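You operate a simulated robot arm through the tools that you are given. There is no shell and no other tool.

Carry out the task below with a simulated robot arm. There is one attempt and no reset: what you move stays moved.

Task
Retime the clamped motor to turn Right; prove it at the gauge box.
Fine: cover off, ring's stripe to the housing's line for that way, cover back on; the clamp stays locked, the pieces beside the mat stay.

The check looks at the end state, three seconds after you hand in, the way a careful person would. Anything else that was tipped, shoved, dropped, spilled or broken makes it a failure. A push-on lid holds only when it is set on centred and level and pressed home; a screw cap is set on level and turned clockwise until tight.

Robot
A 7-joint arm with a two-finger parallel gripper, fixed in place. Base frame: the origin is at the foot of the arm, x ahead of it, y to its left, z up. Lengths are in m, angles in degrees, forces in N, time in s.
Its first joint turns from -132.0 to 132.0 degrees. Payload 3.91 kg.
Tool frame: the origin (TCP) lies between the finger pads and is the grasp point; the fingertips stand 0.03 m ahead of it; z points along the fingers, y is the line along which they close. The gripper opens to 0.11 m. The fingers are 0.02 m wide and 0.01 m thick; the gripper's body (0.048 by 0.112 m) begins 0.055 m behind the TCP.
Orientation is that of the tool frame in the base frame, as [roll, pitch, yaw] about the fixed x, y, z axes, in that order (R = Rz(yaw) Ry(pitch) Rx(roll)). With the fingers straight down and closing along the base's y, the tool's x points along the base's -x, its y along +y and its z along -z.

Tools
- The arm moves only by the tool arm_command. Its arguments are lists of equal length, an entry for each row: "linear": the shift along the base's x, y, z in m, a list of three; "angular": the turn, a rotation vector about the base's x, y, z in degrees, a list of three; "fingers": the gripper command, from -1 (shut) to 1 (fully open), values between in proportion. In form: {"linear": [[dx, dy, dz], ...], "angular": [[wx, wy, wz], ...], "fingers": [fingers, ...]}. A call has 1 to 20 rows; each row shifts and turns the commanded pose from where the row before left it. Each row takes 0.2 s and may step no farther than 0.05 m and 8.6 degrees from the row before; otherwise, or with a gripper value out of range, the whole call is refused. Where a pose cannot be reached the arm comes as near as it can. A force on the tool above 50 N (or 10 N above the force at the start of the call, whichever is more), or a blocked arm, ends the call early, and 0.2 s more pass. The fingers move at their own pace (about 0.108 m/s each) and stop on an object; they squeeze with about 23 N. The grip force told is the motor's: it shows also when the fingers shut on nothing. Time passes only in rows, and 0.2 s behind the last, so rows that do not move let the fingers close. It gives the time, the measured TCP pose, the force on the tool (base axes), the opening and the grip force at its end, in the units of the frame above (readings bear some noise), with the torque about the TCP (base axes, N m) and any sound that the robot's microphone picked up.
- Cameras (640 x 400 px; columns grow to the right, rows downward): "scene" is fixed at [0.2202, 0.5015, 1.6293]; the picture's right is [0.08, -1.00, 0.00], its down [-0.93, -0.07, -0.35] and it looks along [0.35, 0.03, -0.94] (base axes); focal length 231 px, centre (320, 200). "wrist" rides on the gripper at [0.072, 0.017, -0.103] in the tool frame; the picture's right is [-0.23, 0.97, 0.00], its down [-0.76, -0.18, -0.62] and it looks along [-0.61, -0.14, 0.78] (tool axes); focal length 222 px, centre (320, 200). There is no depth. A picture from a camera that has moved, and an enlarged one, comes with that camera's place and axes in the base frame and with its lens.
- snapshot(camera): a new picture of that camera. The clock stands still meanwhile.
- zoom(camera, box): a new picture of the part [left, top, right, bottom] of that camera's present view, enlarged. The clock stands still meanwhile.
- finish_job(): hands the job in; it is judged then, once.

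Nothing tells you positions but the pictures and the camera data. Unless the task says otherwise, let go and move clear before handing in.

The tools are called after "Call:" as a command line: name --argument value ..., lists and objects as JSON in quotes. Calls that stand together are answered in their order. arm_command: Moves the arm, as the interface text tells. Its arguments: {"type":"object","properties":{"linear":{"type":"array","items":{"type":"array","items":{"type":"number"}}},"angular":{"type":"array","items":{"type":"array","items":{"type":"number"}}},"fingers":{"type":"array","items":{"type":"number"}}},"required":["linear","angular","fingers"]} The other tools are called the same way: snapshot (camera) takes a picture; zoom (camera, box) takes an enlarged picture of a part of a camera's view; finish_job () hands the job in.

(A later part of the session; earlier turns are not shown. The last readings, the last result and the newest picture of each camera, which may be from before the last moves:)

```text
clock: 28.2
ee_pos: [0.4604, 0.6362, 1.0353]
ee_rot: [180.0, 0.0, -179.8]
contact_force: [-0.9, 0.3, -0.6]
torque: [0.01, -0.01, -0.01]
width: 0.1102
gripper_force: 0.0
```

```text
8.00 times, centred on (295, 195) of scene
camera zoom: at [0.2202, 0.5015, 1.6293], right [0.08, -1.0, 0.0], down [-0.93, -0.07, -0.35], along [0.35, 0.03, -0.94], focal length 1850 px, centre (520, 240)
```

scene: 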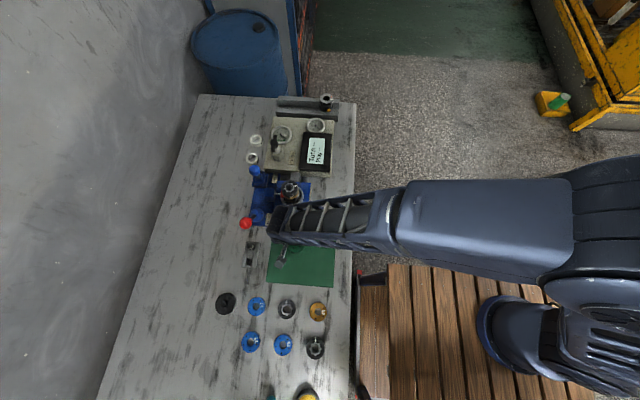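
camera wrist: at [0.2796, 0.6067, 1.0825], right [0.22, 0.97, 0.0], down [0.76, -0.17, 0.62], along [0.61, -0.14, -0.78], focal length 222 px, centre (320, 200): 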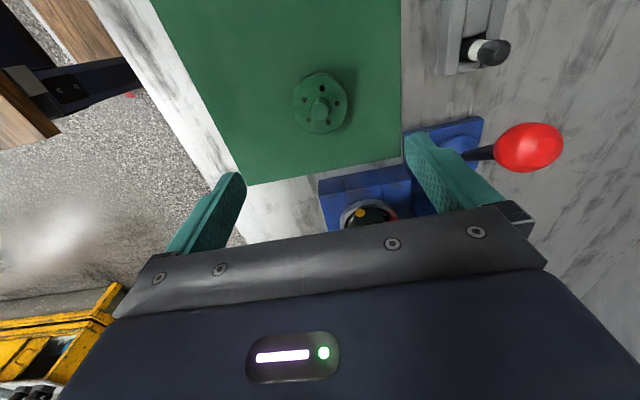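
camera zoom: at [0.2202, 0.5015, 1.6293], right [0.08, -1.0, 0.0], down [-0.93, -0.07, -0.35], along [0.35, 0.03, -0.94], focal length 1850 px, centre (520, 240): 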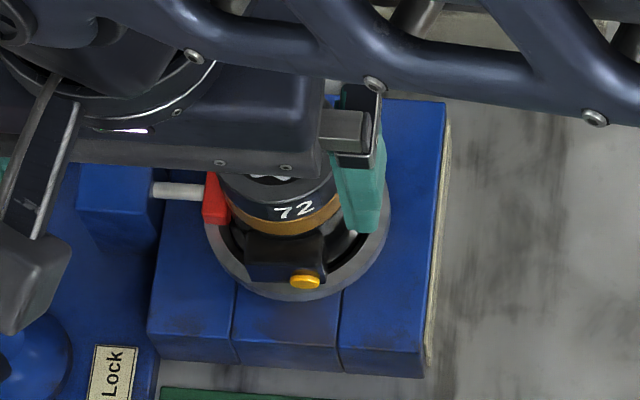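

I see housing, amber plate, then ring "72" with its stripe on the −y/+x side. The housing lines should be on that side, so I'll swing the camera round to look from −y.

Call:
arm_command --linear '[[0, -0.01, 0.01], [0, -0.01, 0.01], [0, -0.01, 0], [0, -0.01, 0], [0, -0.01, 0], [0.008, -0.01, 0], [0.008, -0.01, 0], [0.008, -0.01, 0], [0.008, -0.01, 0], [0.01, -0.005, -0.01], [0, 0, -0.02], [0, 0, -0.03], [0, 0, 0]]' --angular '[[0, 0, 8], [0, 0, 8], [0, 0, 8], [0, 0, 8], [0, 0, 8], [0, 0, 8], [0, 0, 8], [0, 0, 8], [0, 0, 8], [0, 0, 8], [0, 0, 0], [0, 0, 0], [0, 0, 0]]' --fingers '[1, 1, 1, 1, 1, 1, 1, 1, 1, 1, 1, 1, 1]'

Call:
snapshot --camera "wrist"

Call:
zoom --camera "wrist" --box '[250, 90, 390, 210]'

```text
clock: 31.0
ee_pos: [0.5018, 0.5396, 0.997]
ee_rot: [-180.0, 0.0, -99.8]
contact_force: [0.5, 0.1, 0.7]
torque: [-0.05, -0.01, -0.01]
width: 0.1098
gripper_force: 0.1
```

```text
taken
camera wrist: at [0.4752, 0.4716, 1.1012], right [-0.92, 0.39, 0.0], down [0.3, 0.72, 0.62], along [0.24, 0.57, -0.78], focal length 222 px, centre (320, 200)
```

wrist: 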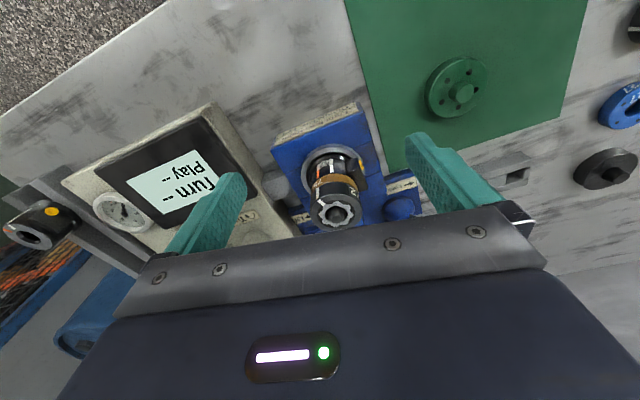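

```text
3.33 times, centred on (320, 150) of wrist
camera zoom: at [0.4752, 0.4716, 1.1012], right [-0.92, 0.39, 0.0], down [0.3, 0.72, 0.62], along [0.24, 0.57, -0.78], focal length 740 px, centre (320, 367)
```

zoom: 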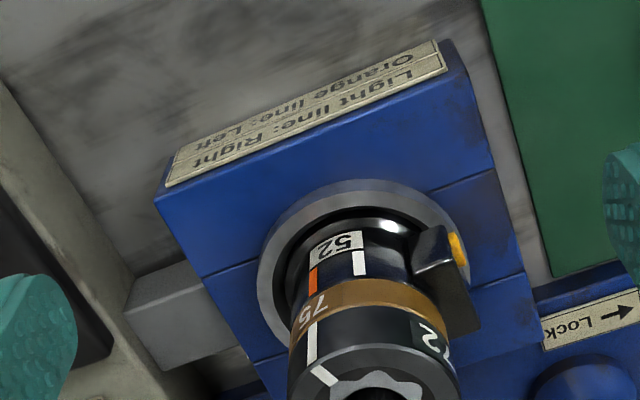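

Clear now: the fixture's label reads "Light line: Right / Orange line: Left", and the stripe currently stands over the orange line. I'll tilt for a straighter side view to measure the angle.

Call:
zoom --camera "wrist" --box '[280, 95, 350, 145]'

Call:
arm_command --linear '[[-0.008, -0.006, -0.01], [-0.008, -0.006, -0.015], [-0.009, -0.006, -0.015], [-0.009, -0.007, -0.015], [0, 0, 0]]' --angular '[[7.39, -1.3, 0], [7.39, -1.3, 0], [7.39, -1.3, 0], [7.39, -1.3, 0], [0, 0, 0]]' --fingers '[1, 1, 1, 1, 1]'

Call:
zoom --camera "wrist" --box '[250, 120, 390, 230]'

Call:
snapshot --camera "wrist"

```text
8.00 times, centred on (315, 120) of wrist
camera zoom: at [0.4752, 0.4716, 1.1012], right [-0.92, 0.39, 0.0], down [0.3, 0.72, 0.62], along [0.24, 0.57, -0.78], focal length 1777 px, centre (360, 840)
```

zoom: 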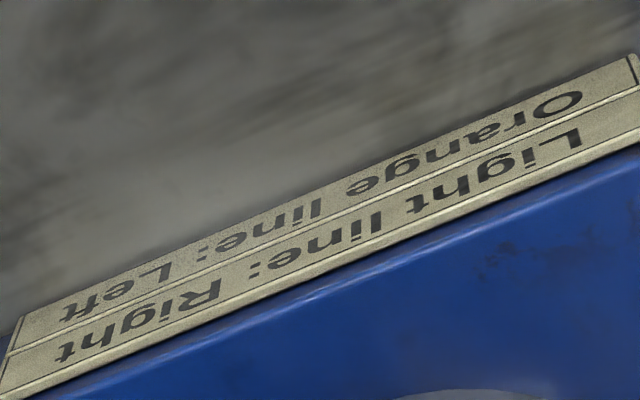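

```text
clock: 32.2
ee_pos: [0.4676, 0.5175, 0.943]
ee_rot: [-179.9, 30.0, -99.7]
contact_force: [0.7, 0.3, 1.0]
torque: [0.0, 0.0, 0.01]
width: 0.11
gripper_force: 0.0
```

```text
3.64 times, centred on (320, 175) of wrist
camera zoom: at [0.4332, 0.4072, 0.9972], right [-0.93, 0.36, 0.11], down [0.23, 0.31, 0.92], along [0.3, 0.88, -0.37], focal length 808 px, centre (320, 291)
```

zoom: 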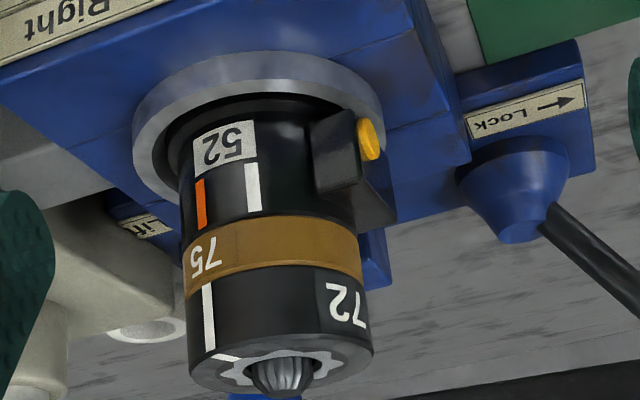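

```text
taken
camera wrist: at [0.4332, 0.4072, 0.9972], right [-0.93, 0.36, 0.11], down [0.23, 0.31, 0.92], along [0.3, 0.88, -0.37], focal length 222 px, centre (320, 200)
```

wrist: 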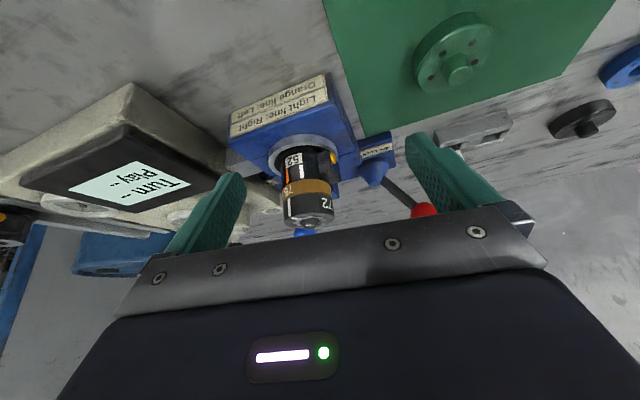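

The stripe must turn clockwise (from above) by roughly 38°, from the orange line to the light line. I'll untilt, then position the open gripper over the ring with its fingers along x, clear of the red pad.

Call:
arm_command --linear '[[0, 0, 0.03], [0, 0, 0.03], [0, 0, 0.03], [0, 0, 0.02], [0.013, 0.027, 0], [0.013, 0.027, 0], [0.013, 0.027, 0], [0.0144, 0.0265, 0], [0, 0, 0]]' --angular '[[-7.39, 1.3, 0], [-7.39, 1.3, 0], [-7.39, 1.3, 0], [-7.39, 1.3, 0], [0, 0, 5], [0, 0, 5], [0, 0, 5], [0, 0, 5], [0, 0, 0]]' --fingers '[1, 1, 1, 1, 1, 1, 1, 1, 1]'

Call:
snapshot --camera "wrist"

Call:
zoom --camera "wrist" --box '[260, 60, 380, 150]'

```text
clock: 34.2
ee_pos: [0.5222, 0.6233, 1.0516]
ee_rot: [180.0, 0.0, -79.7]
contact_force: [0.5, 0.8, 0.0]
torque: [-0.01, 0.01, 0.01]
width: 0.11
gripper_force: 0.0
```

```text
taken
camera wrist: at [0.5202, 0.5486, 1.1556], right [-1.0, 0.05, 0.0], down [0.04, 0.78, 0.62], along [0.03, 0.62, -0.78], focal length 222 px, centre (320, 200)
```

wrist: 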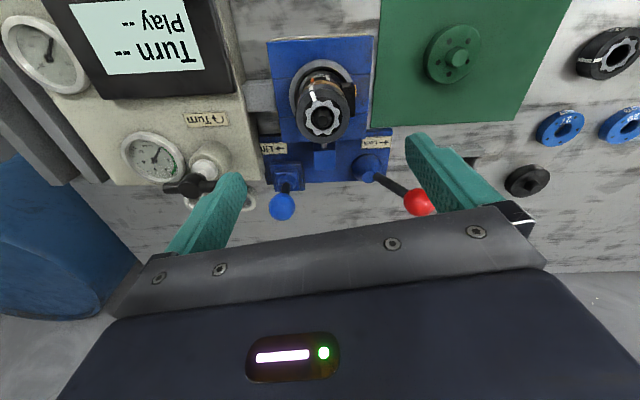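

```text
4.44 times, centred on (320, 105) of wrist
camera zoom: at [0.5202, 0.5486, 1.1556], right [-1.0, 0.05, 0.0], down [0.04, 0.78, 0.62], along [0.03, 0.62, -0.78], focal length 987 px, centre (320, 622)
```

zoom: 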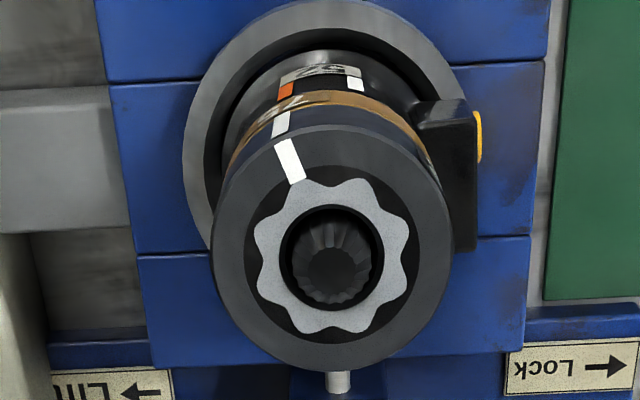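

The ring centre and the tool axis agree within about 2 mm. I'm descending around the ring so the fingertips stop near z≈0.913, above the amber plate.

Call:
arm_command --linear '[[-0.001, 0.0015, -0.03], [0, 0, -0.03], [0, 0, -0.025], [0, 0, -0.015], [0, 0, -0.0085], [0, 0, 0]]' --angular '[[0, 0, 0], [0, 0, 0], [0, 0, 0], [0, 0, 0], [0, 0, 0], [0, 0, 0]]' --fingers '[0.7, 0.7, 0.7, 0.7, 0.7, 0.7]'

Call:
snapshot --camera "wrist"

Call:
zoom --camera "scene" --box '[270, 170, 320, 220]'

```text
clock: 35.6
ee_pos: [0.5186, 0.6242, 0.9425]
ee_rot: [180.0, -0.1, -79.8]
contact_force: [-0.6, 0.0, -0.2]
torque: [0.02, 0.02, -0.01]
width: 0.0936
gripper_force: 0.1
```

```text
taken
camera wrist: at [0.5172, 0.5499, 1.0469], right [-1.0, 0.05, 0.0], down [0.04, 0.78, 0.62], along [0.03, 0.62, -0.78], focal length 222 px, centre (320, 200)
```

wrist: 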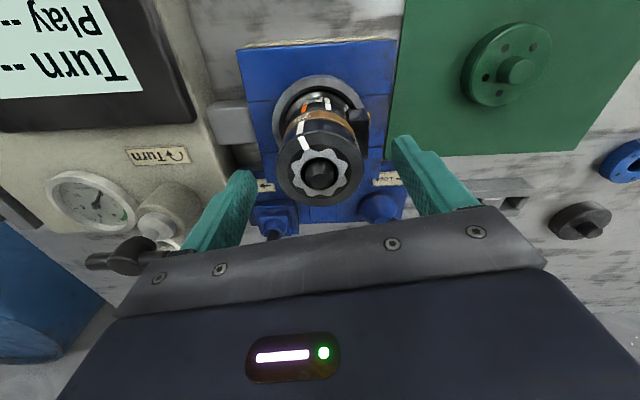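

```text
8.00 times, centred on (295, 195) of scene
camera zoom: at [0.2202, 0.5015, 1.6293], right [0.08, -1.0, 0.0], down [-0.93, -0.07, -0.35], along [0.35, 0.03, -0.94], focal length 1850 px, centre (520, 240)
```

zoom: 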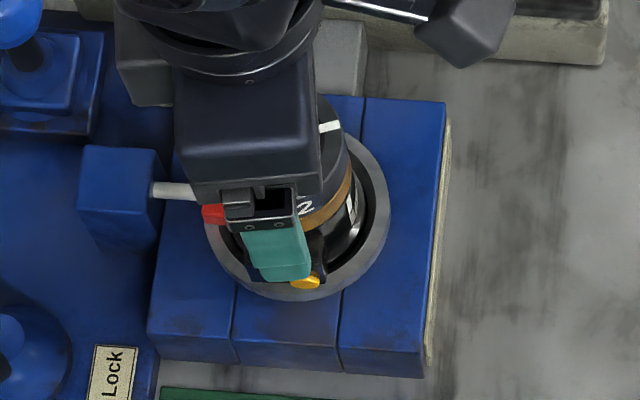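

The ring is centred between the fingers. I'll close on it.

Call:
arm_command --linear '[[0.001, 0, 0], [0, 0, 0], [0, 0, 0], [0, 0, 0], [0, 0, 0]]' --angular '[[0, 0, 0], [0, 0, 0], [0, 0, 0], [0, 0, 0], [0, 0, 0]]' --fingers '[0.4, 0.1, -0.2, -1, -1]'

Call:
zoom --camera "wrist" --box '[240, 60, 400, 220]'

```text
clock: 36.8
ee_pos: [0.5212, 0.6254, 0.941]
ee_rot: [180.0, 0.0, -79.9]
contact_force: [-1.2, 0.2, 0.2]
torque: [0.05, 0.01, 0.01]
width: 0.0547
gripper_force: 23.2
```

```text
2.50 times, centred on (320, 140) of wrist
camera zoom: at [0.5191, 0.5498, 1.047], right [-1.0, 0.05, 0.0], down [0.04, 0.78, 0.62], along [0.03, 0.62, -0.78], focal length 555 px, centre (320, 350)
```

zoom: 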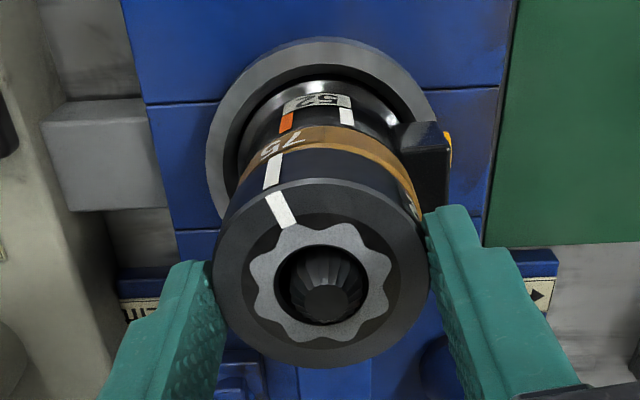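

Gripped at 54.7 mm. I'll turn 8° clockwise first, checking torque and that only the ring moves.

Call:
arm_command --linear '[[0, 0, 0], [0, 0, 0], [0, 0, 0]]' --angular '[[0, 0, -4], [0, 0, -4], [0, 0, 0]]' --fingers '[-1, -1, -1]'

Call:
zoom --camera "wrist" --box '[240, 60, 400, 220]'

```text
clock: 37.6
ee_pos: [0.5232, 0.6241, 0.9433]
ee_rot: [-180.0, 0.0, -88.0]
contact_force: [3.2, 0.5, 7.1]
torque: [-0.13, -0.03, -0.03]
width: 0.0543
gripper_force: 23.5
```

```text
2.50 times, centred on (320, 140) of wrist
camera zoom: at [0.51, 0.5505, 1.0469], right [-0.98, 0.19, 0.0], down [0.15, 0.77, 0.62], along [0.12, 0.61, -0.78], focal length 555 px, centre (320, 350)
```

zoom: 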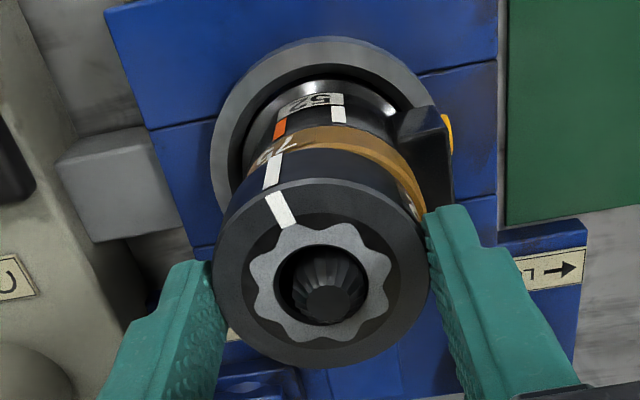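

The ring follows the gripper while the plate and housing stay. There's a small 7 N reaction, so I'll continue in small steps and watch it.

Call:
arm_command --linear '[[0, 0, 0], [0, 0, 0], [0, 0, 0]]' --angular '[[0, 0, -4], [0, 0, -4], [0, 0, 0]]' --fingers '[-1, -1, -1]'

Call:
zoom --camera "wrist" --box '[240, 60, 400, 220]'

```text
clock: 38.4
ee_pos: [0.5223, 0.6229, 0.9431]
ee_rot: [179.9, 0.0, -95.9]
contact_force: [-2.1, 1.5, 7.2]
torque: [0.03, 0.14, -0.08]
width: 0.0545
gripper_force: 22.8
```

```text
2.50 times, centred on (320, 140) of wrist
camera zoom: at [0.4992, 0.553, 1.0466], right [-0.95, 0.33, 0.0], down [0.25, 0.74, 0.62], along [0.2, 0.59, -0.78], focal length 555 px, centre (320, 350)
```

zoom: 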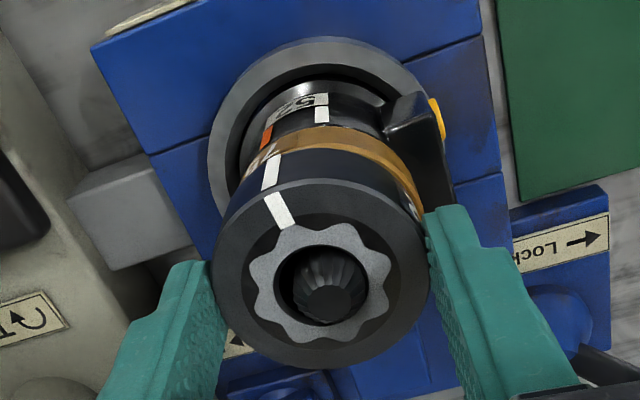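

Working smoothly. I'll turn another 16° and then check alignment again.

Call:
arm_command --linear '[[0, 0, 0], [0, 0, 0], [0, 0, 0], [0, 0, 0], [0, 0, 0]]' --angular '[[0, 0, -4], [0, 0, -4], [0, 0, -4], [0, 0, -4], [0, 0, 0]]' --fingers '[-1, -1, -1, -1, -1]'

Call:
zoom --camera "wrist" --box '[240, 60, 400, 220]'

```text
clock: 39.6
ee_pos: [0.5235, 0.6253, 0.942]
ee_rot: [180.0, 0.0, -111.8]
contact_force: [-0.3, -0.6, -0.4]
torque: [-0.04, 0.02, 0.0]
width: 0.0545
gripper_force: 22.9
```

```text
2.50 times, centred on (320, 140) of wrist
camera zoom: at [0.4814, 0.5628, 1.0467], right [-0.82, 0.57, 0.0], down [0.45, 0.64, 0.62], along [0.36, 0.51, -0.78], focal length 555 px, centre (320, 350)
```

zoom: 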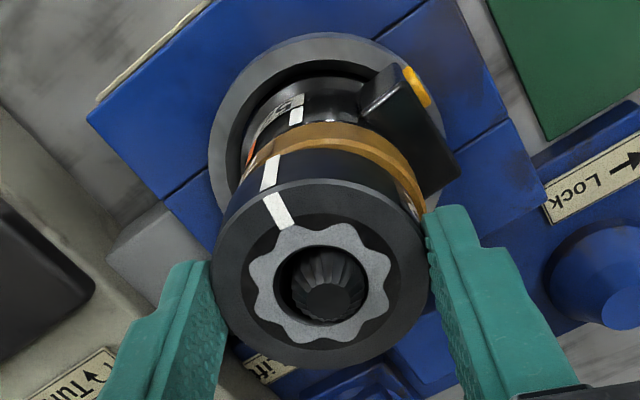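

Nearly there, with about 6° left. I'll zoom in for accuracy.

Call:
zoom --camera "wrist" --box '[290, 75, 340, 125]'

Call:
arm_command --linear '[[0, 0, 0], [0, 0, 0], [0, 0, 0]]' --angular '[[0, 0, -3], [0, 0, -2], [0, 0, 0]]' --fingers '[-1, -1, -1]'

Call:
zoom --camera "wrist" --box '[290, 75, 340, 125]'

```text
8.00 times, centred on (315, 100) of wrist
camera zoom: at [0.4814, 0.5628, 1.0467], right [-0.82, 0.57, 0.0], down [0.45, 0.64, 0.62], along [0.36, 0.51, -0.78], focal length 1777 px, centre (360, 1000)
```

zoom: 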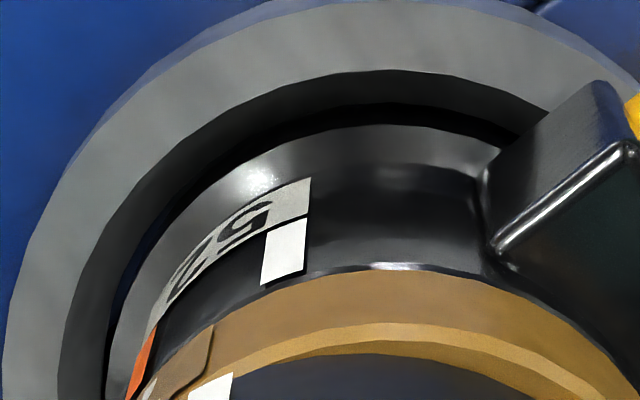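

```text
clock: 40.4
ee_pos: [0.5229, 0.6247, 0.9437]
ee_rot: [-179.9, 0.0, -116.8]
contact_force: [0.1, 0.1, 1.1]
torque: [0.04, -0.01, 0.01]
width: 0.0544
gripper_force: 22.6
```

```text
8.00 times, centred on (315, 100) of wrist
camera zoom: at [0.4763, 0.5661, 1.0467], right [-0.77, 0.64, 0.0], down [0.5, 0.6, 0.62], along [0.4, 0.48, -0.78], focal length 1777 px, centre (360, 1000)
```

zoom: 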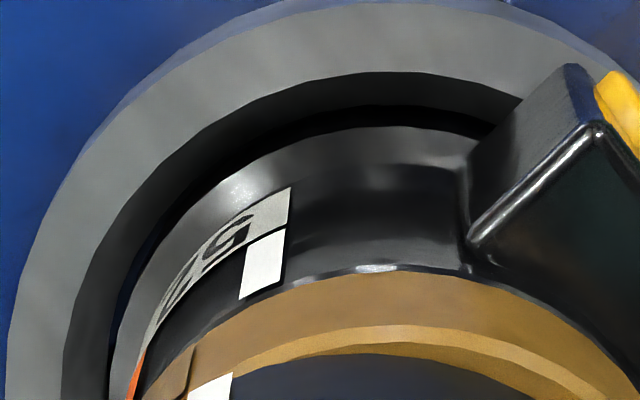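

By projecting along the housing's vertical lines, I estimate about 7° remaining. I'll turn 6° and recheck.

Call:
arm_command --linear '[[0, 0, 0], [0, 0, 0], [0, 0, 0]]' --angular '[[0, 0, -3], [0, 0, -3], [0, 0, 0]]' --fingers '[-1, -1, -1]'

Call:
zoom --camera "wrist" --box '[285, 85, 335, 135]'

```text
clock: 41.2
ee_pos: [0.5225, 0.6236, 0.9424]
ee_rot: [-179.9, 0.0, -122.7]
contact_force: [-0.6, 1.5, 0.8]
torque: [-0.05, 0.02, -0.01]
width: 0.0546
gripper_force: 22.7
```

```text
8.00 times, centred on (310, 110) of wrist
camera zoom: at [0.4713, 0.5716, 1.0465], right [-0.69, 0.72, 0.0], down [0.56, 0.54, 0.62], along [0.45, 0.43, -0.78], focal length 1777 px, centre (400, 920)
```

zoom: 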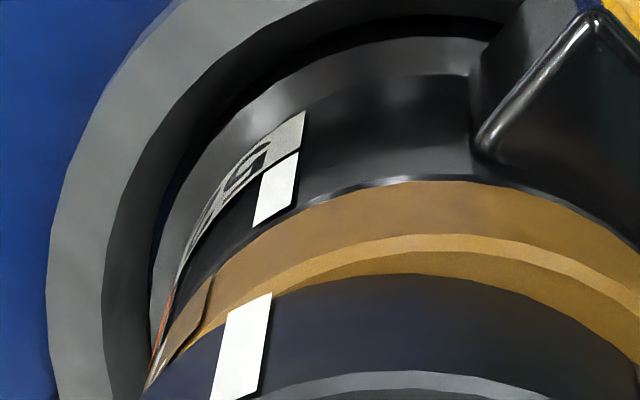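

Within about 1° now. I'll turn one more degree.

Call:
arm_command --linear '[[0, 0, 0], [0, 0, 0]]' --angular '[[0, 0, -1.1], [0, 0, 0]]' --fingers '[-1, -1]'

Call:
zoom --camera "wrist" --box '[285, 90, 335, 140]'

```text
clock: 41.8
ee_pos: [0.5225, 0.6243, 0.9415]
ee_rot: [180.0, 0.0, -123.9]
contact_force: [1.5, -1.4, 1.9]
torque: [-0.1, -0.03, 0.02]
width: 0.0546
gripper_force: 22.7
```

```text
8.00 times, centred on (310, 115) of wrist
camera zoom: at [0.4698, 0.5725, 1.0466], right [-0.68, 0.73, 0.0], down [0.57, 0.53, 0.62], along [0.46, 0.42, -0.78], focal length 1777 px, centre (400, 880)
```

zoom: 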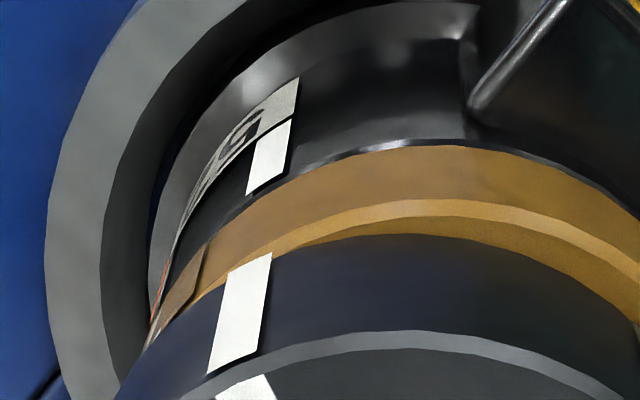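

The stripe and light line are aligned within about 0.5°. I'll release gently, rise, and inspect from face-on.

Call:
arm_command --linear '[[0, 0, 0], [0, 0, 0], [0, 0, 0], [0, 0, 0.01], [0, 0, 0.03], [0, 0, 0.03], [0, 0, 0.02], [0, 0, 0]]' --angular '[[0, 0, 0], [0, 0, 0], [0, 0, 0], [0, 0, 0], [0, 0, 0], [0, 0, 0], [0, 0, 0], [0, 0, 0]]' --fingers '[0.1, 0.3, 0.6, 0.7, 0.7, 0.7, 0.7, 0.7]'

Call:
zoom --camera "wrist" --box '[270, 60, 370, 160]'

```text
clock: 43.6
ee_pos: [0.523, 0.6226, 1.0314]
ee_rot: [-179.9, 0.0, -123.9]
contact_force: [0.1, 0.4, 0.4]
torque: [-0.01, 0.01, 0.0]
width: 0.0935
gripper_force: 0.2
```

```text
4.00 times, centred on (320, 110) of wrist
camera zoom: at [0.4702, 0.5726, 1.1365], right [-0.68, 0.73, 0.0], down [0.57, 0.53, 0.62], along [0.46, 0.42, -0.78], focal length 888 px, centre (320, 560)
```

zoom: 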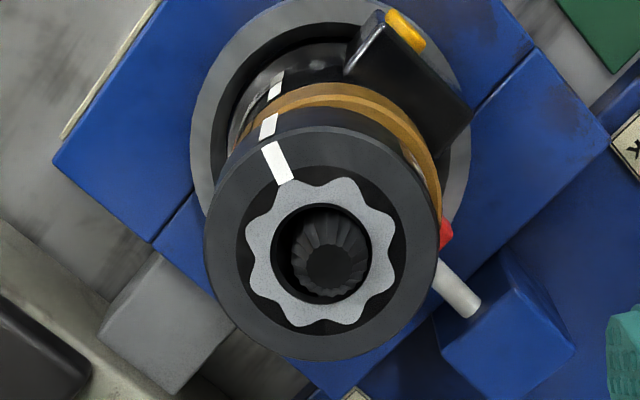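

Call:
arm_command --linear '[[-0.007, -0.027, 0.0], [-0.007, -0.027, 0], [-0.007, -0.028, -0.015], [0, 0, -0.015], [0, 0, 0]]' --angular '[[0, 0, 8], [0, 0, 8], [0, 0, 8], [0, 0, 0], [0, 0, 0]]' --fingers '[1, 1, 1, 1, 1]'

Call:
zoom --camera "wrist" --box '[290, 135, 360, 230]'

```text
clock: 44.8
ee_pos: [0.5039, 0.5406, 1.0011]
ee_rot: [180.0, 0.0, -99.8]
contact_force: [-1.1, 0.2, 0.5]
torque: [-0.02, -0.03, -0.01]
width: 0.11
gripper_force: 0.1
```

```text
4.21 times, centred on (325, 182) of wrist
camera zoom: at [0.4748, 0.4723, 1.1063], right [-0.92, 0.39, 0.0], down [0.31, 0.72, 0.62], along [0.24, 0.57, -0.78], focal length 935 px, centre (299, 274)
```

zoom: 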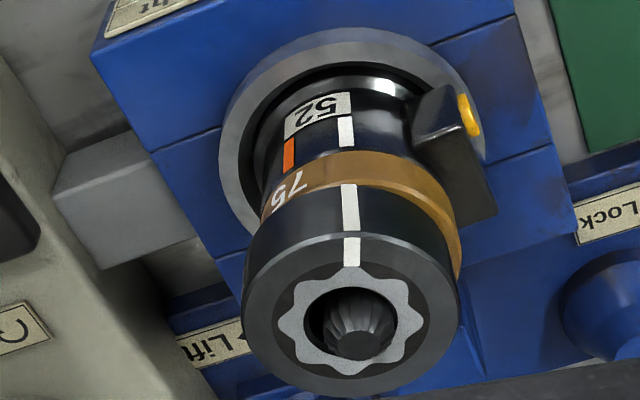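

Call:
zoom --camera "wrist" --box '[312, 155, 352, 195]'

```text
10.00 times, centred on (332, 175) of wrist
camera zoom: at [0.4748, 0.4723, 1.1063], right [-0.92, 0.39, 0.0], down [0.31, 0.72, 0.62], along [0.24, 0.57, -0.78], focal length 2221 px, centre (200, 450)
```

zoom: 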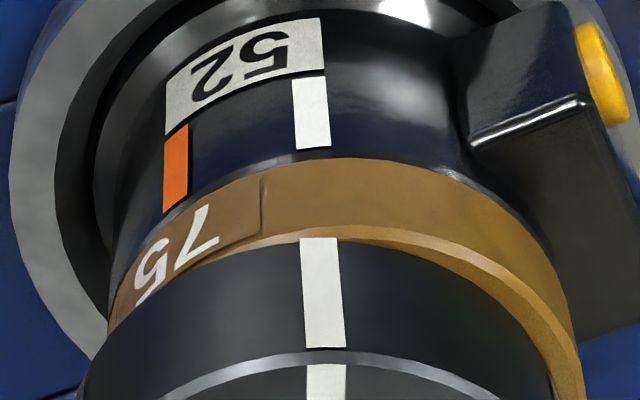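

Aligned within under 1° on the light line, ring seated flat on the plate. Now I'll go back to the mat to fetch the cover.

Call:
arm_command --linear '[[-0.01, 0, 0.02], [-0.01, 0, 0.02], [-0.015, 0.005, 0], [-0.015, 0.005, 0], [-0.015, 0.005, 0], [-0.015, 0.005, 0], [-0.015, 0.005, 0], [-0.015, 0.005, 0], [-0.02, 0.01, 0], [-0.0215, 0.01, -0.03], [0, 0, -0.03], [0, 0, 0]]' --angular '[[0, 0, -8], [0, 0, -8], [0, 0, -8], [0, 0, -8], [0, 0, -8], [0, 0, -8], [0, 0, -8], [0, 0, -8], [0, 0, -8], [0, 0, -8], [0, 0, 0], [0, 0, 0]]' --fingers '[1, 1, 1, 1, 1, 1, 1, 1, 0.5, 0.2, -0.1, -0.1]'

Call:
snapshot --camera "wrist"

Call:
zoom --camera "wrist" --box '[240, 60, 400, 180]'

```text
clock: 47.4
ee_pos: [0.3544, 0.5917, 0.9826]
ee_rot: [180.0, -0.1, -179.8]
contact_force: [-0.9, -0.7, 0.3]
torque: [-0.01, -0.02, 0.0]
width: 0.0496
gripper_force: 0.1
```

```text
taken
camera wrist: at [0.2814, 0.6088, 1.0866], right [0.23, 0.97, 0.0], down [0.76, -0.18, 0.62], along [0.61, -0.14, -0.78], focal length 222 px, centre (320, 200)
```

wrist: 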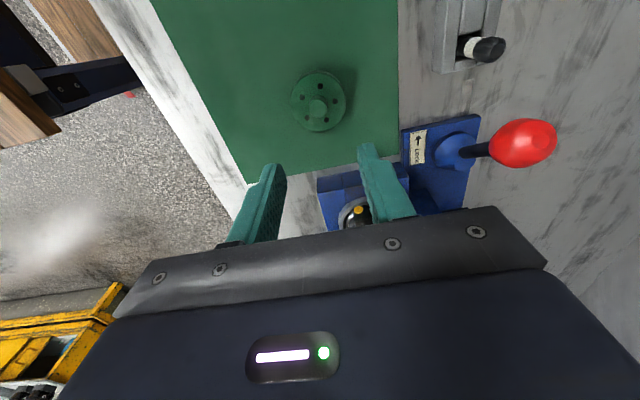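

```text
3.33 times, centred on (320, 120) of wrist
camera zoom: at [0.2814, 0.6088, 1.0866], right [0.23, 0.97, 0.0], down [0.76, -0.18, 0.62], along [0.61, -0.14, -0.78], focal length 740 px, centre (320, 467)
```

zoom: 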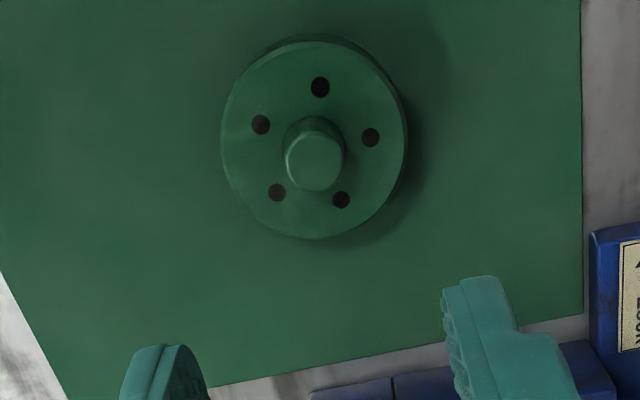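

The cover's knob is at about (0.352, 0.590). I'll descend and grip it the same way.

Call:
arm_command --linear '[[-0.001, -0.001, -0.03], [-0.001, 0, -0.03], [0, 0, -0.03], [0, 0, -0.02], [0, 0, -0.01], [0, 0, -0.005], [0, 0, 0]]' --angular '[[0, 0, 0], [0, 0, 0], [0, 0, 0], [0, 0, 0], [0, 0, 0], [0, 0, 0], [0, 0, 0]]' --fingers '[-0.1, -0.1, -0.1, -0.1, -0.1, -0.1, -0.1]'

Call:
zoom --camera "wrist" --box '[240, 90, 400, 210]'

```text
clock: 49.0
ee_pos: [0.3495, 0.5896, 0.8566]
ee_rot: [179.9, 0.0, -179.9]
contact_force: [0.0, 0.4, 0.8]
torque: [0.01, -0.04, 0.02]
width: 0.0493
gripper_force: 0.1
```

```text
3.33 times, centred on (320, 150) of wrist
camera zoom: at [0.2786, 0.6062, 0.9619], right [0.23, 0.97, 0.0], down [0.76, -0.18, 0.62], along [0.61, -0.14, -0.78], focal length 740 px, centre (320, 367)
```

zoom: 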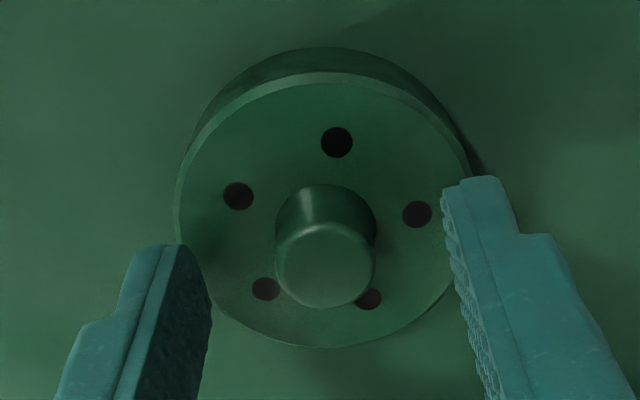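

Call:
arm_command --linear '[[0.003, 0.0012, 0], [0, 0, 0], [0, 0, 0], [0, 0, 0], [0, 0, 0], [0, 0, 0]]' --angular '[[0, 0, 0], [0, 0, 0], [0, 0, 0], [0, 0, 0], [0, 0, 0], [0, 0, 0]]' --fingers '[-0.1, -0.3, -0.5, -1, -1, -1]'

Call:
zoom --camera "wrist" --box '[240, 60, 400, 180]'

```text
clock: 50.4
ee_pos: [0.353, 0.5921, 0.8581]
ee_rot: [-180.0, 0.0, -179.9]
contact_force: [0.1, -0.7, 0.3]
torque: [-0.04, -0.02, -0.01]
width: 0.0192
gripper_force: 22.9
```

```text
3.33 times, centred on (320, 120) of wrist
camera zoom: at [0.2808, 0.6076, 0.9615], right [0.23, 0.97, 0.0], down [0.76, -0.18, 0.62], along [0.61, -0.14, -0.78], focal length 740 px, centre (320, 467)
```

zoom: 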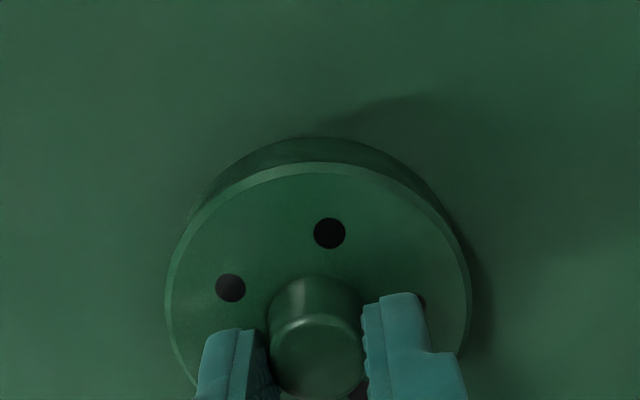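

The grip on the knob looks the same as the first time, within about 1 mm. I'll lift and carry the cover back above the motor.

Call:
arm_command --linear '[[0, 0, 0.005], [0, 0, 0.02], [0, 0, 0.04], [0, 0, 0.04], [0, 0, 0.04], [0, 0, 0.044], [0.035, 0.007, 0], [0.035, 0.007, 0], [0.035, 0.007, 0], [0.035, 0.007, 0], [0.0295, 0.0052, 0], [0, 0, 0], [0, 0, 0]]' --angular '[[0, 0, 0], [0, 0, 0], [0, 0, 0], [0, 0, 0], [0, 0, 0], [0, 0, 0], [0, 0, 0], [0, 0, 0], [0, 0, 0], [0, 0, 0], [0, 0, 0], [0, 0, 0], [0, 0, 0]]' --fingers '[-1, -1, -1, -1, -1, -1, -1, -1, -1, -1, -1, -1, -1]'

Call:
snapshot --camera "wrist"

```text
clock: 53.2
ee_pos: [0.5188, 0.6259, 1.0479]
ee_rot: [180.0, 0.0, -179.9]
contact_force: [-0.7, 0.4, -2.6]
torque: [-0.01, -0.01, 0.03]
width: 0.0193
gripper_force: 23.0
```

```text
taken
camera wrist: at [0.4479, 0.6423, 1.1512], right [0.23, 0.97, 0.0], down [0.76, -0.18, 0.62], along [0.61, -0.14, -0.78], focal length 222 px, centre (320, 200)
```

wrist: 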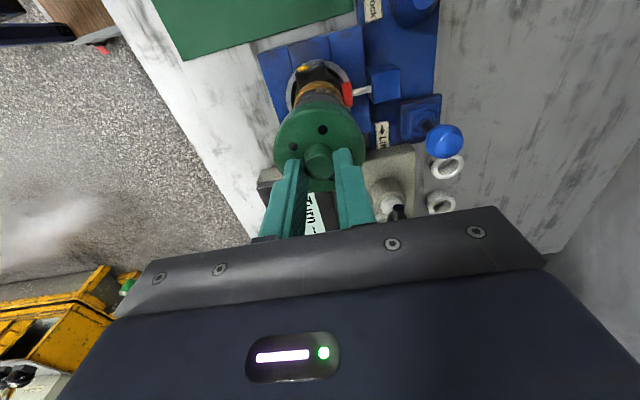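

The view matches the one right after lift-off. I'll lower to just above the ring and compare landmarks closely.

Call:
arm_command --linear '[[0.001, 0, -0.02], [0, 0, -0.02], [0, 0, -0.014], [0, 0, -0.006], [0, 0, 0], [0, 0, 0]]' --angular '[[0, 0, 0], [0, 0, 0], [0, 0, 0], [0, 0, 0], [0, 0, 0], [0, 0, 0]]' --fingers '[-1, -1, -1, -1, -1, -1]'

Call:
zoom --camera "wrist" --box '[240, 60, 400, 180]'

Call:
zoom --camera "scene" --box '[265, 165, 325, 220]'

```text
clock: 54.6
ee_pos: [0.521, 0.6255, 0.988]
ee_rot: [180.0, 0.0, -179.9]
contact_force: [-0.7, 0.1, -2.6]
torque: [0.0, 0.0, -0.02]
width: 0.0194
gripper_force: 22.9
```

```text
3.33 times, centred on (320, 120) of wrist
camera zoom: at [0.4495, 0.6426, 1.0917], right [0.23, 0.97, 0.0], down [0.76, -0.18, 0.62], along [0.61, -0.14, -0.78], focal length 740 px, centre (320, 467)
```

zoom: 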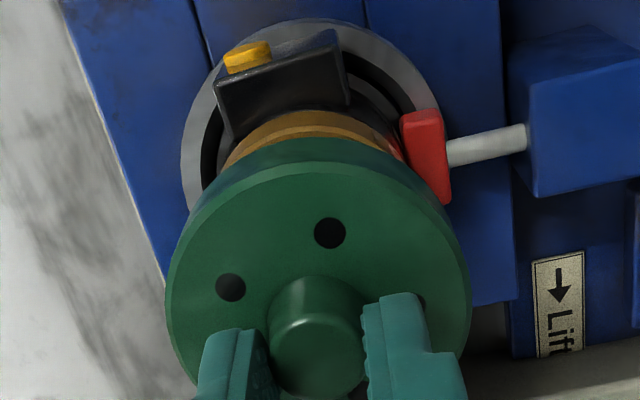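

```text
7.27 times, centred on (295, 192) of scene
camera zoom: at [0.2202, 0.5015, 1.6293], right [0.08, -1.0, 0.0], down [-0.93, -0.07, -0.35], along [0.35, 0.03, -0.94], focal length 1681 px, centre (502, 254)
```

zoom: 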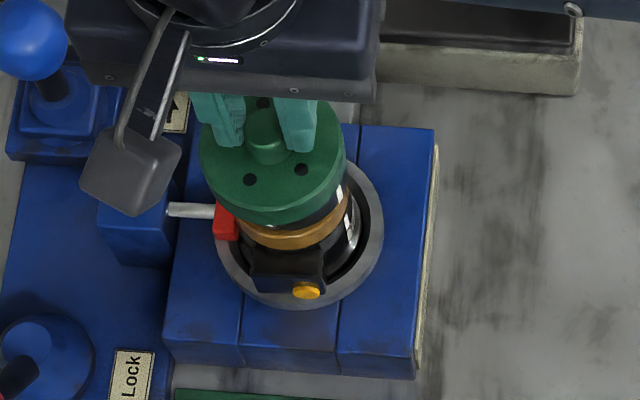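

Landmarks agree within 1–2 mm. I'll nudge +1.5 mm in x and lower slowly, watching the force.

Call:
arm_command --linear '[[0.0015, -0.0004, 0], [0, 0, -0.002], [0, 0, -0.002], [0, 0, -0.002], [0, 0, -0.002], [0, 0, 0]]' --angular '[[0, 0, 0], [0, 0, 0], [0, 0, 0], [0, 0, 0], [0, 0, 0], [0, 0, 0]]' --fingers '[-1, -1, -1, -1, -1, -1]'

Call:
zoom --camera "wrist" --box '[240, 60, 400, 180]'

```text
clock: 56.0
ee_pos: [0.5232, 0.6232, 0.9776]
ee_rot: [-180.0, 0.1, -179.9]
contact_force: [-0.2, -0.9, -2.6]
torque: [0.0, -0.05, 0.02]
width: 0.0193
gripper_force: 23.1
```

```text
3.33 times, centred on (320, 120) of wrist
camera zoom: at [0.4522, 0.6403, 1.0824], right [0.23, 0.97, 0.0], down [0.76, -0.18, 0.62], along [0.61, -0.14, -0.78], focal length 740 px, centre (320, 467)
```

zoom: 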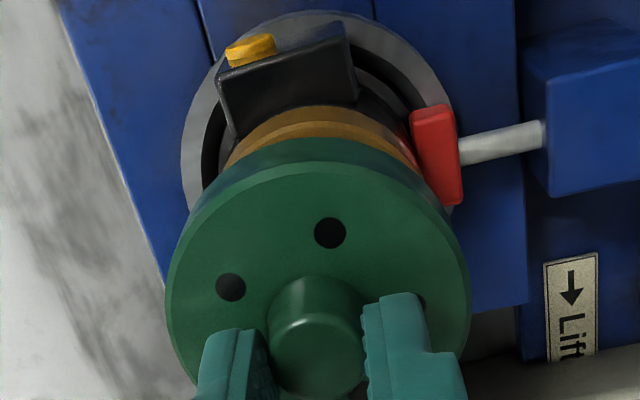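

By comparing the camera pose with the original seated pose, I'm about 2 mm too far in +x and 1 mm low in y. I'll correct this and then lower the rest of the way.

Call:
arm_command --linear '[[-0.0016, 0.0008, 0], [0, 0, 0]]' --angular '[[0, 0, 0], [0, 0, 0]]' --fingers '[-1, -1]'

Call:
zoom --camera "wrist" --box '[240, 60, 400, 180]'

```text
clock: 56.6
ee_pos: [0.5209, 0.6244, 0.9784]
ee_rot: [180.0, 0.0, -179.9]
contact_force: [1.4, -0.9, -3.1]
torque: [-0.05, -0.04, 0.02]
width: 0.0191
gripper_force: 23.0
```

```text
3.33 times, centred on (320, 120) of wrist
camera zoom: at [0.4506, 0.6409, 1.0827], right [0.23, 0.97, 0.0], down [0.76, -0.18, 0.62], along [0.61, -0.14, -0.78], focal length 740 px, centre (320, 467)
```

zoom: 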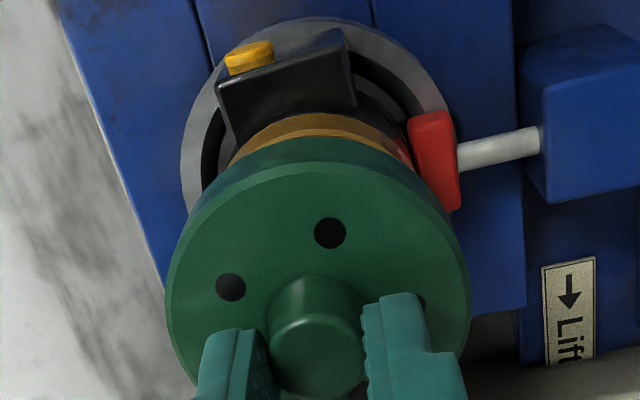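

That matches the original picture. Now lowering to the seat and pressing gently.

Call:
arm_command --linear '[[0, 0, -0.002], [0, 0, -0.0015], [0, 0, -0.001], [0, 0, 0]]' --angular '[[0, 0, 0], [0, 0, 0], [0, 0, 0], [0, 0, 0]]' --fingers '[-1, -1, -1, -1]'

```text
clock: 57.6
ee_pos: [0.5225, 0.625, 0.9739]
ee_rot: [179.9, 0.0, -179.9]
contact_force: [0.6, 0.4, 1.3]
torque: [0.0, -0.01, 0.03]
width: 0.0193
gripper_force: 22.8
```

Call:
arm_command --linear '[[0, 0, -0.0008], [0, 0, -0.0007], [0, 0, 0]]' --angular '[[0, 0, 0], [0, 0, 0], [0, 0, 0]]' --fingers '[-1, -1, -1]'

Call:
zoom --camera "wrist" --box '[240, 60, 400, 180]'

```text
clock: 58.4
ee_pos: [0.5227, 0.6247, 0.9731]
ee_rot: [179.9, 0.1, -179.9]
contact_force: [-0.3, -6.8, 22.7]
torque: [-0.3, 0.03, 0.05]
width: 0.0197
gripper_force: 22.8
```

```text
3.33 times, centred on (320, 120) of wrist
camera zoom: at [0.4503, 0.6408, 1.0775], right [0.23, 0.97, 0.0], down [0.76, -0.18, 0.62], along [0.61, -0.14, -0.78], focal length 740 px, centre (320, 467)
```

zoom: 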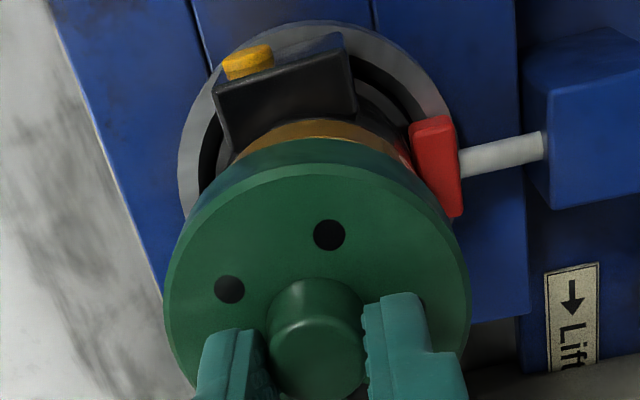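

Contact is building at 22 N. I'll shift y a hair toward the original position and press a bit more.

Call:
arm_command --linear '[[0, 0.0008, 0.0005], [0, 0, -0.0005], [0, 0, -0.0006], [0, 0, 0]]' --angular '[[0, 0, 0], [0, 0, 0], [0, 0, 0], [0, 0, 0]]' --fingers '[-1, -1, -1, -1]'

Call:
zoom --camera "wrist" --box '[240, 60, 400, 180]'

```text
clock: 59.4
ee_pos: [0.5214, 0.6253, 0.972]
ee_rot: [-179.9, 0.1, -179.9]
contact_force: [0.4, -10.9, 22.3]
torque: [-0.48, -0.04, 0.01]
width: 0.0193
gripper_force: 23.0
```

```text
3.33 times, centred on (320, 120) of wrist
camera zoom: at [0.4504, 0.6415, 1.0763], right [0.23, 0.97, 0.0], down [0.76, -0.18, 0.62], along [0.61, -0.14, -0.78], focal length 740 px, centre (320, 467)
```

zoom: 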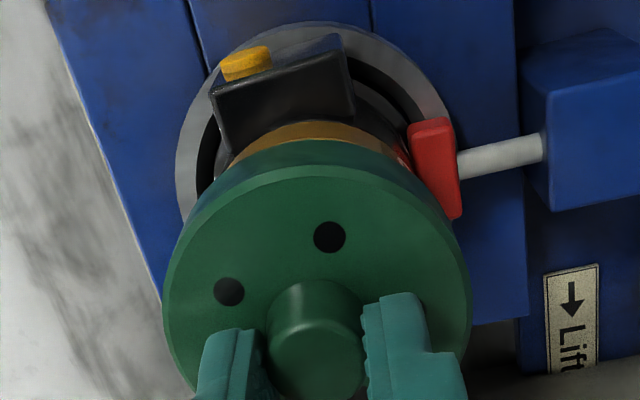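

The side force grew, so the free centre is at slightly lower y. I'll relax in that direction.

Call:
arm_command --linear '[[0, -0.0012, 0.0005], [0, -0.0008, 0], [0, 0, 0]]' --angular '[[0, 0, 0], [0, 0, 0], [0, 0, 0]]' --fingers '[-1, -1, -1]'

```text
clock: 60.2
ee_pos: [0.5203, 0.625, 0.972]
ee_rot: [179.9, 0.0, -179.9]
contact_force: [4.4, 5.2, 10.4]
torque: [0.14, -0.23, 0.04]
width: 0.0193
gripper_force: 22.8
```

Call:
arm_command --linear '[[0.0004, 0.0006, 0], [0, 0, -0.0008], [0, 0, -0.0006], [0, 0, 0]]' --angular '[[0, 0, 0], [0, 0, 0], [0, 0, 0], [0, 0, 0]]' --fingers '[-1, -1, -1, -1]'

Call:
zoom --camera "wrist" --box '[240, 60, 400, 180]'

```text
clock: 61.2
ee_pos: [0.5208, 0.6256, 0.9714]
ee_rot: [179.9, 0.0, -180.0]
contact_force: [-4.4, -4.8, 19.5]
torque: [-0.27, 0.45, 0.02]
width: 0.0196
gripper_force: 23.5
```

```text
3.33 times, centred on (320, 120) of wrist
camera zoom: at [0.4497, 0.6409, 1.0761], right [0.23, 0.97, 0.0], down [0.76, -0.18, 0.62], along [0.61, -0.14, -0.78], focal length 740 px, centre (320, 467)
```

zoom: 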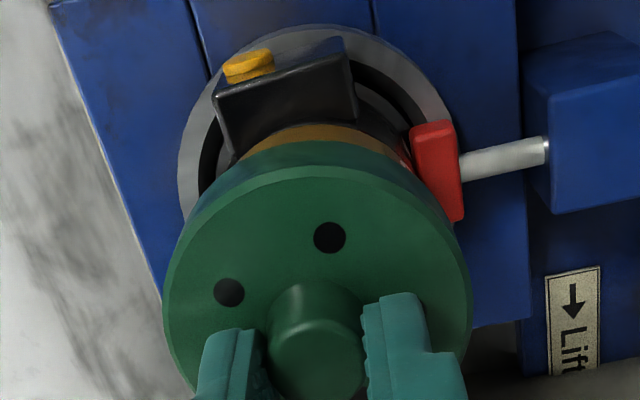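

Call:
arm_command --linear '[[0, 0, -0.001], [0, 0, -0.001], [0, 0, 0]]' --angular '[[0, 0, 0], [0, 0, 0], [0, 0, 0]]' --fingers '[-1, -1, -1]'

Call:
zoom --camera "wrist" --box '[240, 60, 400, 180]'

```text
clock: 62.0
ee_pos: [0.5219, 0.6247, 0.9693]
ee_rot: [179.9, 0.0, -179.9]
contact_force: [-1.1, 0.8, 22.7]
torque: [-0.16, 0.05, 0.0]
width: 0.0196
gripper_force: 23.3
```

```text
3.33 times, centred on (320, 120) of wrist
camera zoom: at [0.4503, 0.641, 1.0738], right [0.23, 0.97, 0.0], down [0.76, -0.18, 0.62], along [0.61, -0.14, -0.78], focal length 740 px, centre (320, 467)
```

zoom: 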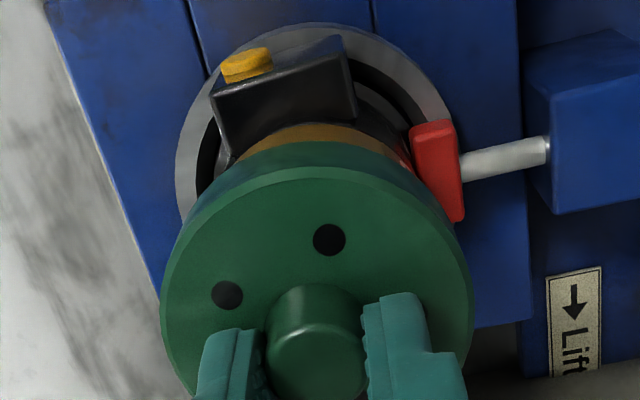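

The cover stays put while the fingers now slide down the knob, so it's resting on something. I'll release and look from the side to verify that it's home and level.

Call:
arm_command --linear '[[0, 0, 0.001], [0, 0, 0], [0, 0, 0], [0, 0, 0.02], [0, 0, 0.03], [-0.02, 0, 0.02], [-0.03, 0.005, 0], [-0.03, 0.005, 0], [0, 0, 0]]' --angular '[[0, 0, 0], [0, 0, 0], [0, 0, 0], [0, 0, 0], [0, 0, 0], [0, 0, 0], [0, 0, 0], [0, 0, 0], [0, 0, 0]]' --fingers '[-0.6, -0.3, -0.1, -0.1, 0, 0.5, 1, 1, 1]'

Call:
zoom --camera "scene" --box '[265, 165, 325, 220]'

Call:
snapshot --camera "wrist"

```text
clock: 64.0
ee_pos: [0.4412, 0.6375, 1.0411]
ee_rot: [180.0, -0.1, -179.9]
contact_force: [-0.2, -0.6, -0.5]
torque: [0.0, 0.01, -0.02]
width: 0.1102
gripper_force: 0.0
```

```text
7.27 times, centred on (295, 192) of scene
camera zoom: at [0.2202, 0.5015, 1.6293], right [0.08, -1.0, 0.0], down [-0.93, -0.07, -0.35], along [0.35, 0.03, -0.94], focal length 1681 px, centre (502, 254)
```

zoom: 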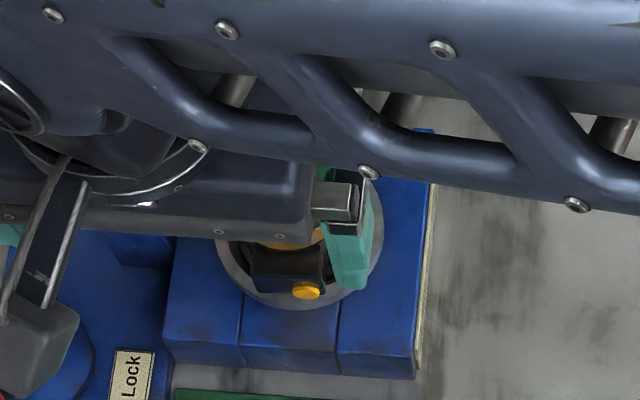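

```text
taken
camera wrist: at [0.3697, 0.6522, 1.1451], right [0.23, 0.97, 0.0], down [0.76, -0.18, 0.62], along [0.61, -0.14, -0.78], focal length 222 px, centre (320, 200)
```

wrist: 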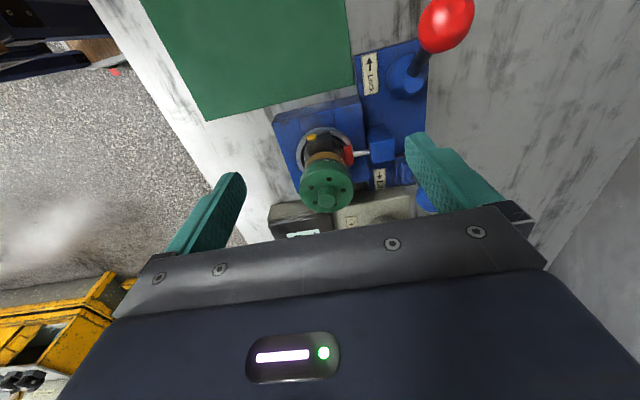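

I'll repeat the earlier tilted side view for a direct comparison with the original state.

Call:
arm_command --linear '[[-0.025, 0, 0], [-0.025, 0, 0], [0, -0.002, -0.02], [0, -0.002, -0.035], [0, 0, -0.037], [0, 0, 0]]' --angular '[[0, -8, 0], [0, -8, 0], [0, -8, 0], [0, -8, 0], [0, -8, 0], [0, 0, 0]]' --fingers '[1, 1, 1, 1, 1, 1]'

Call:
zoom --camera "wrist" --box '[240, 110, 400, 230]'

```text
clock: 65.4
ee_pos: [0.3944, 0.6313, 0.9472]
ee_rot: [-179.9, 40.1, 180.0]
contact_force: [0.8, -0.5, 0.1]
torque: [0.02, 0.02, 0.01]
width: 0.1102
gripper_force: 0.1
```

```text
3.33 times, centred on (320, 170) of wrist
camera zoom: at [0.274, 0.6477, 0.9823], right [0.17, 0.97, 0.15], down [0.18, -0.18, 0.97], along [0.97, -0.14, -0.21], focal length 740 px, centre (320, 300)
```

zoom: 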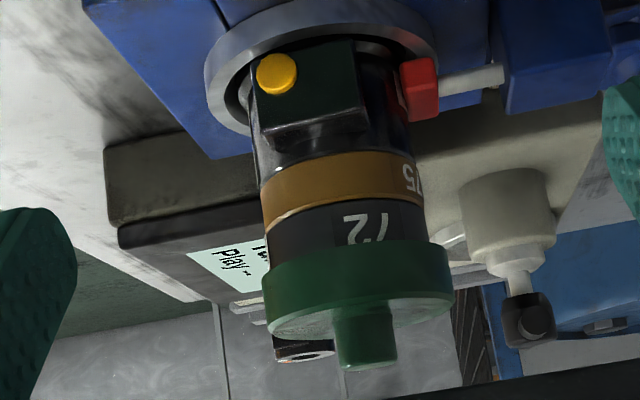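

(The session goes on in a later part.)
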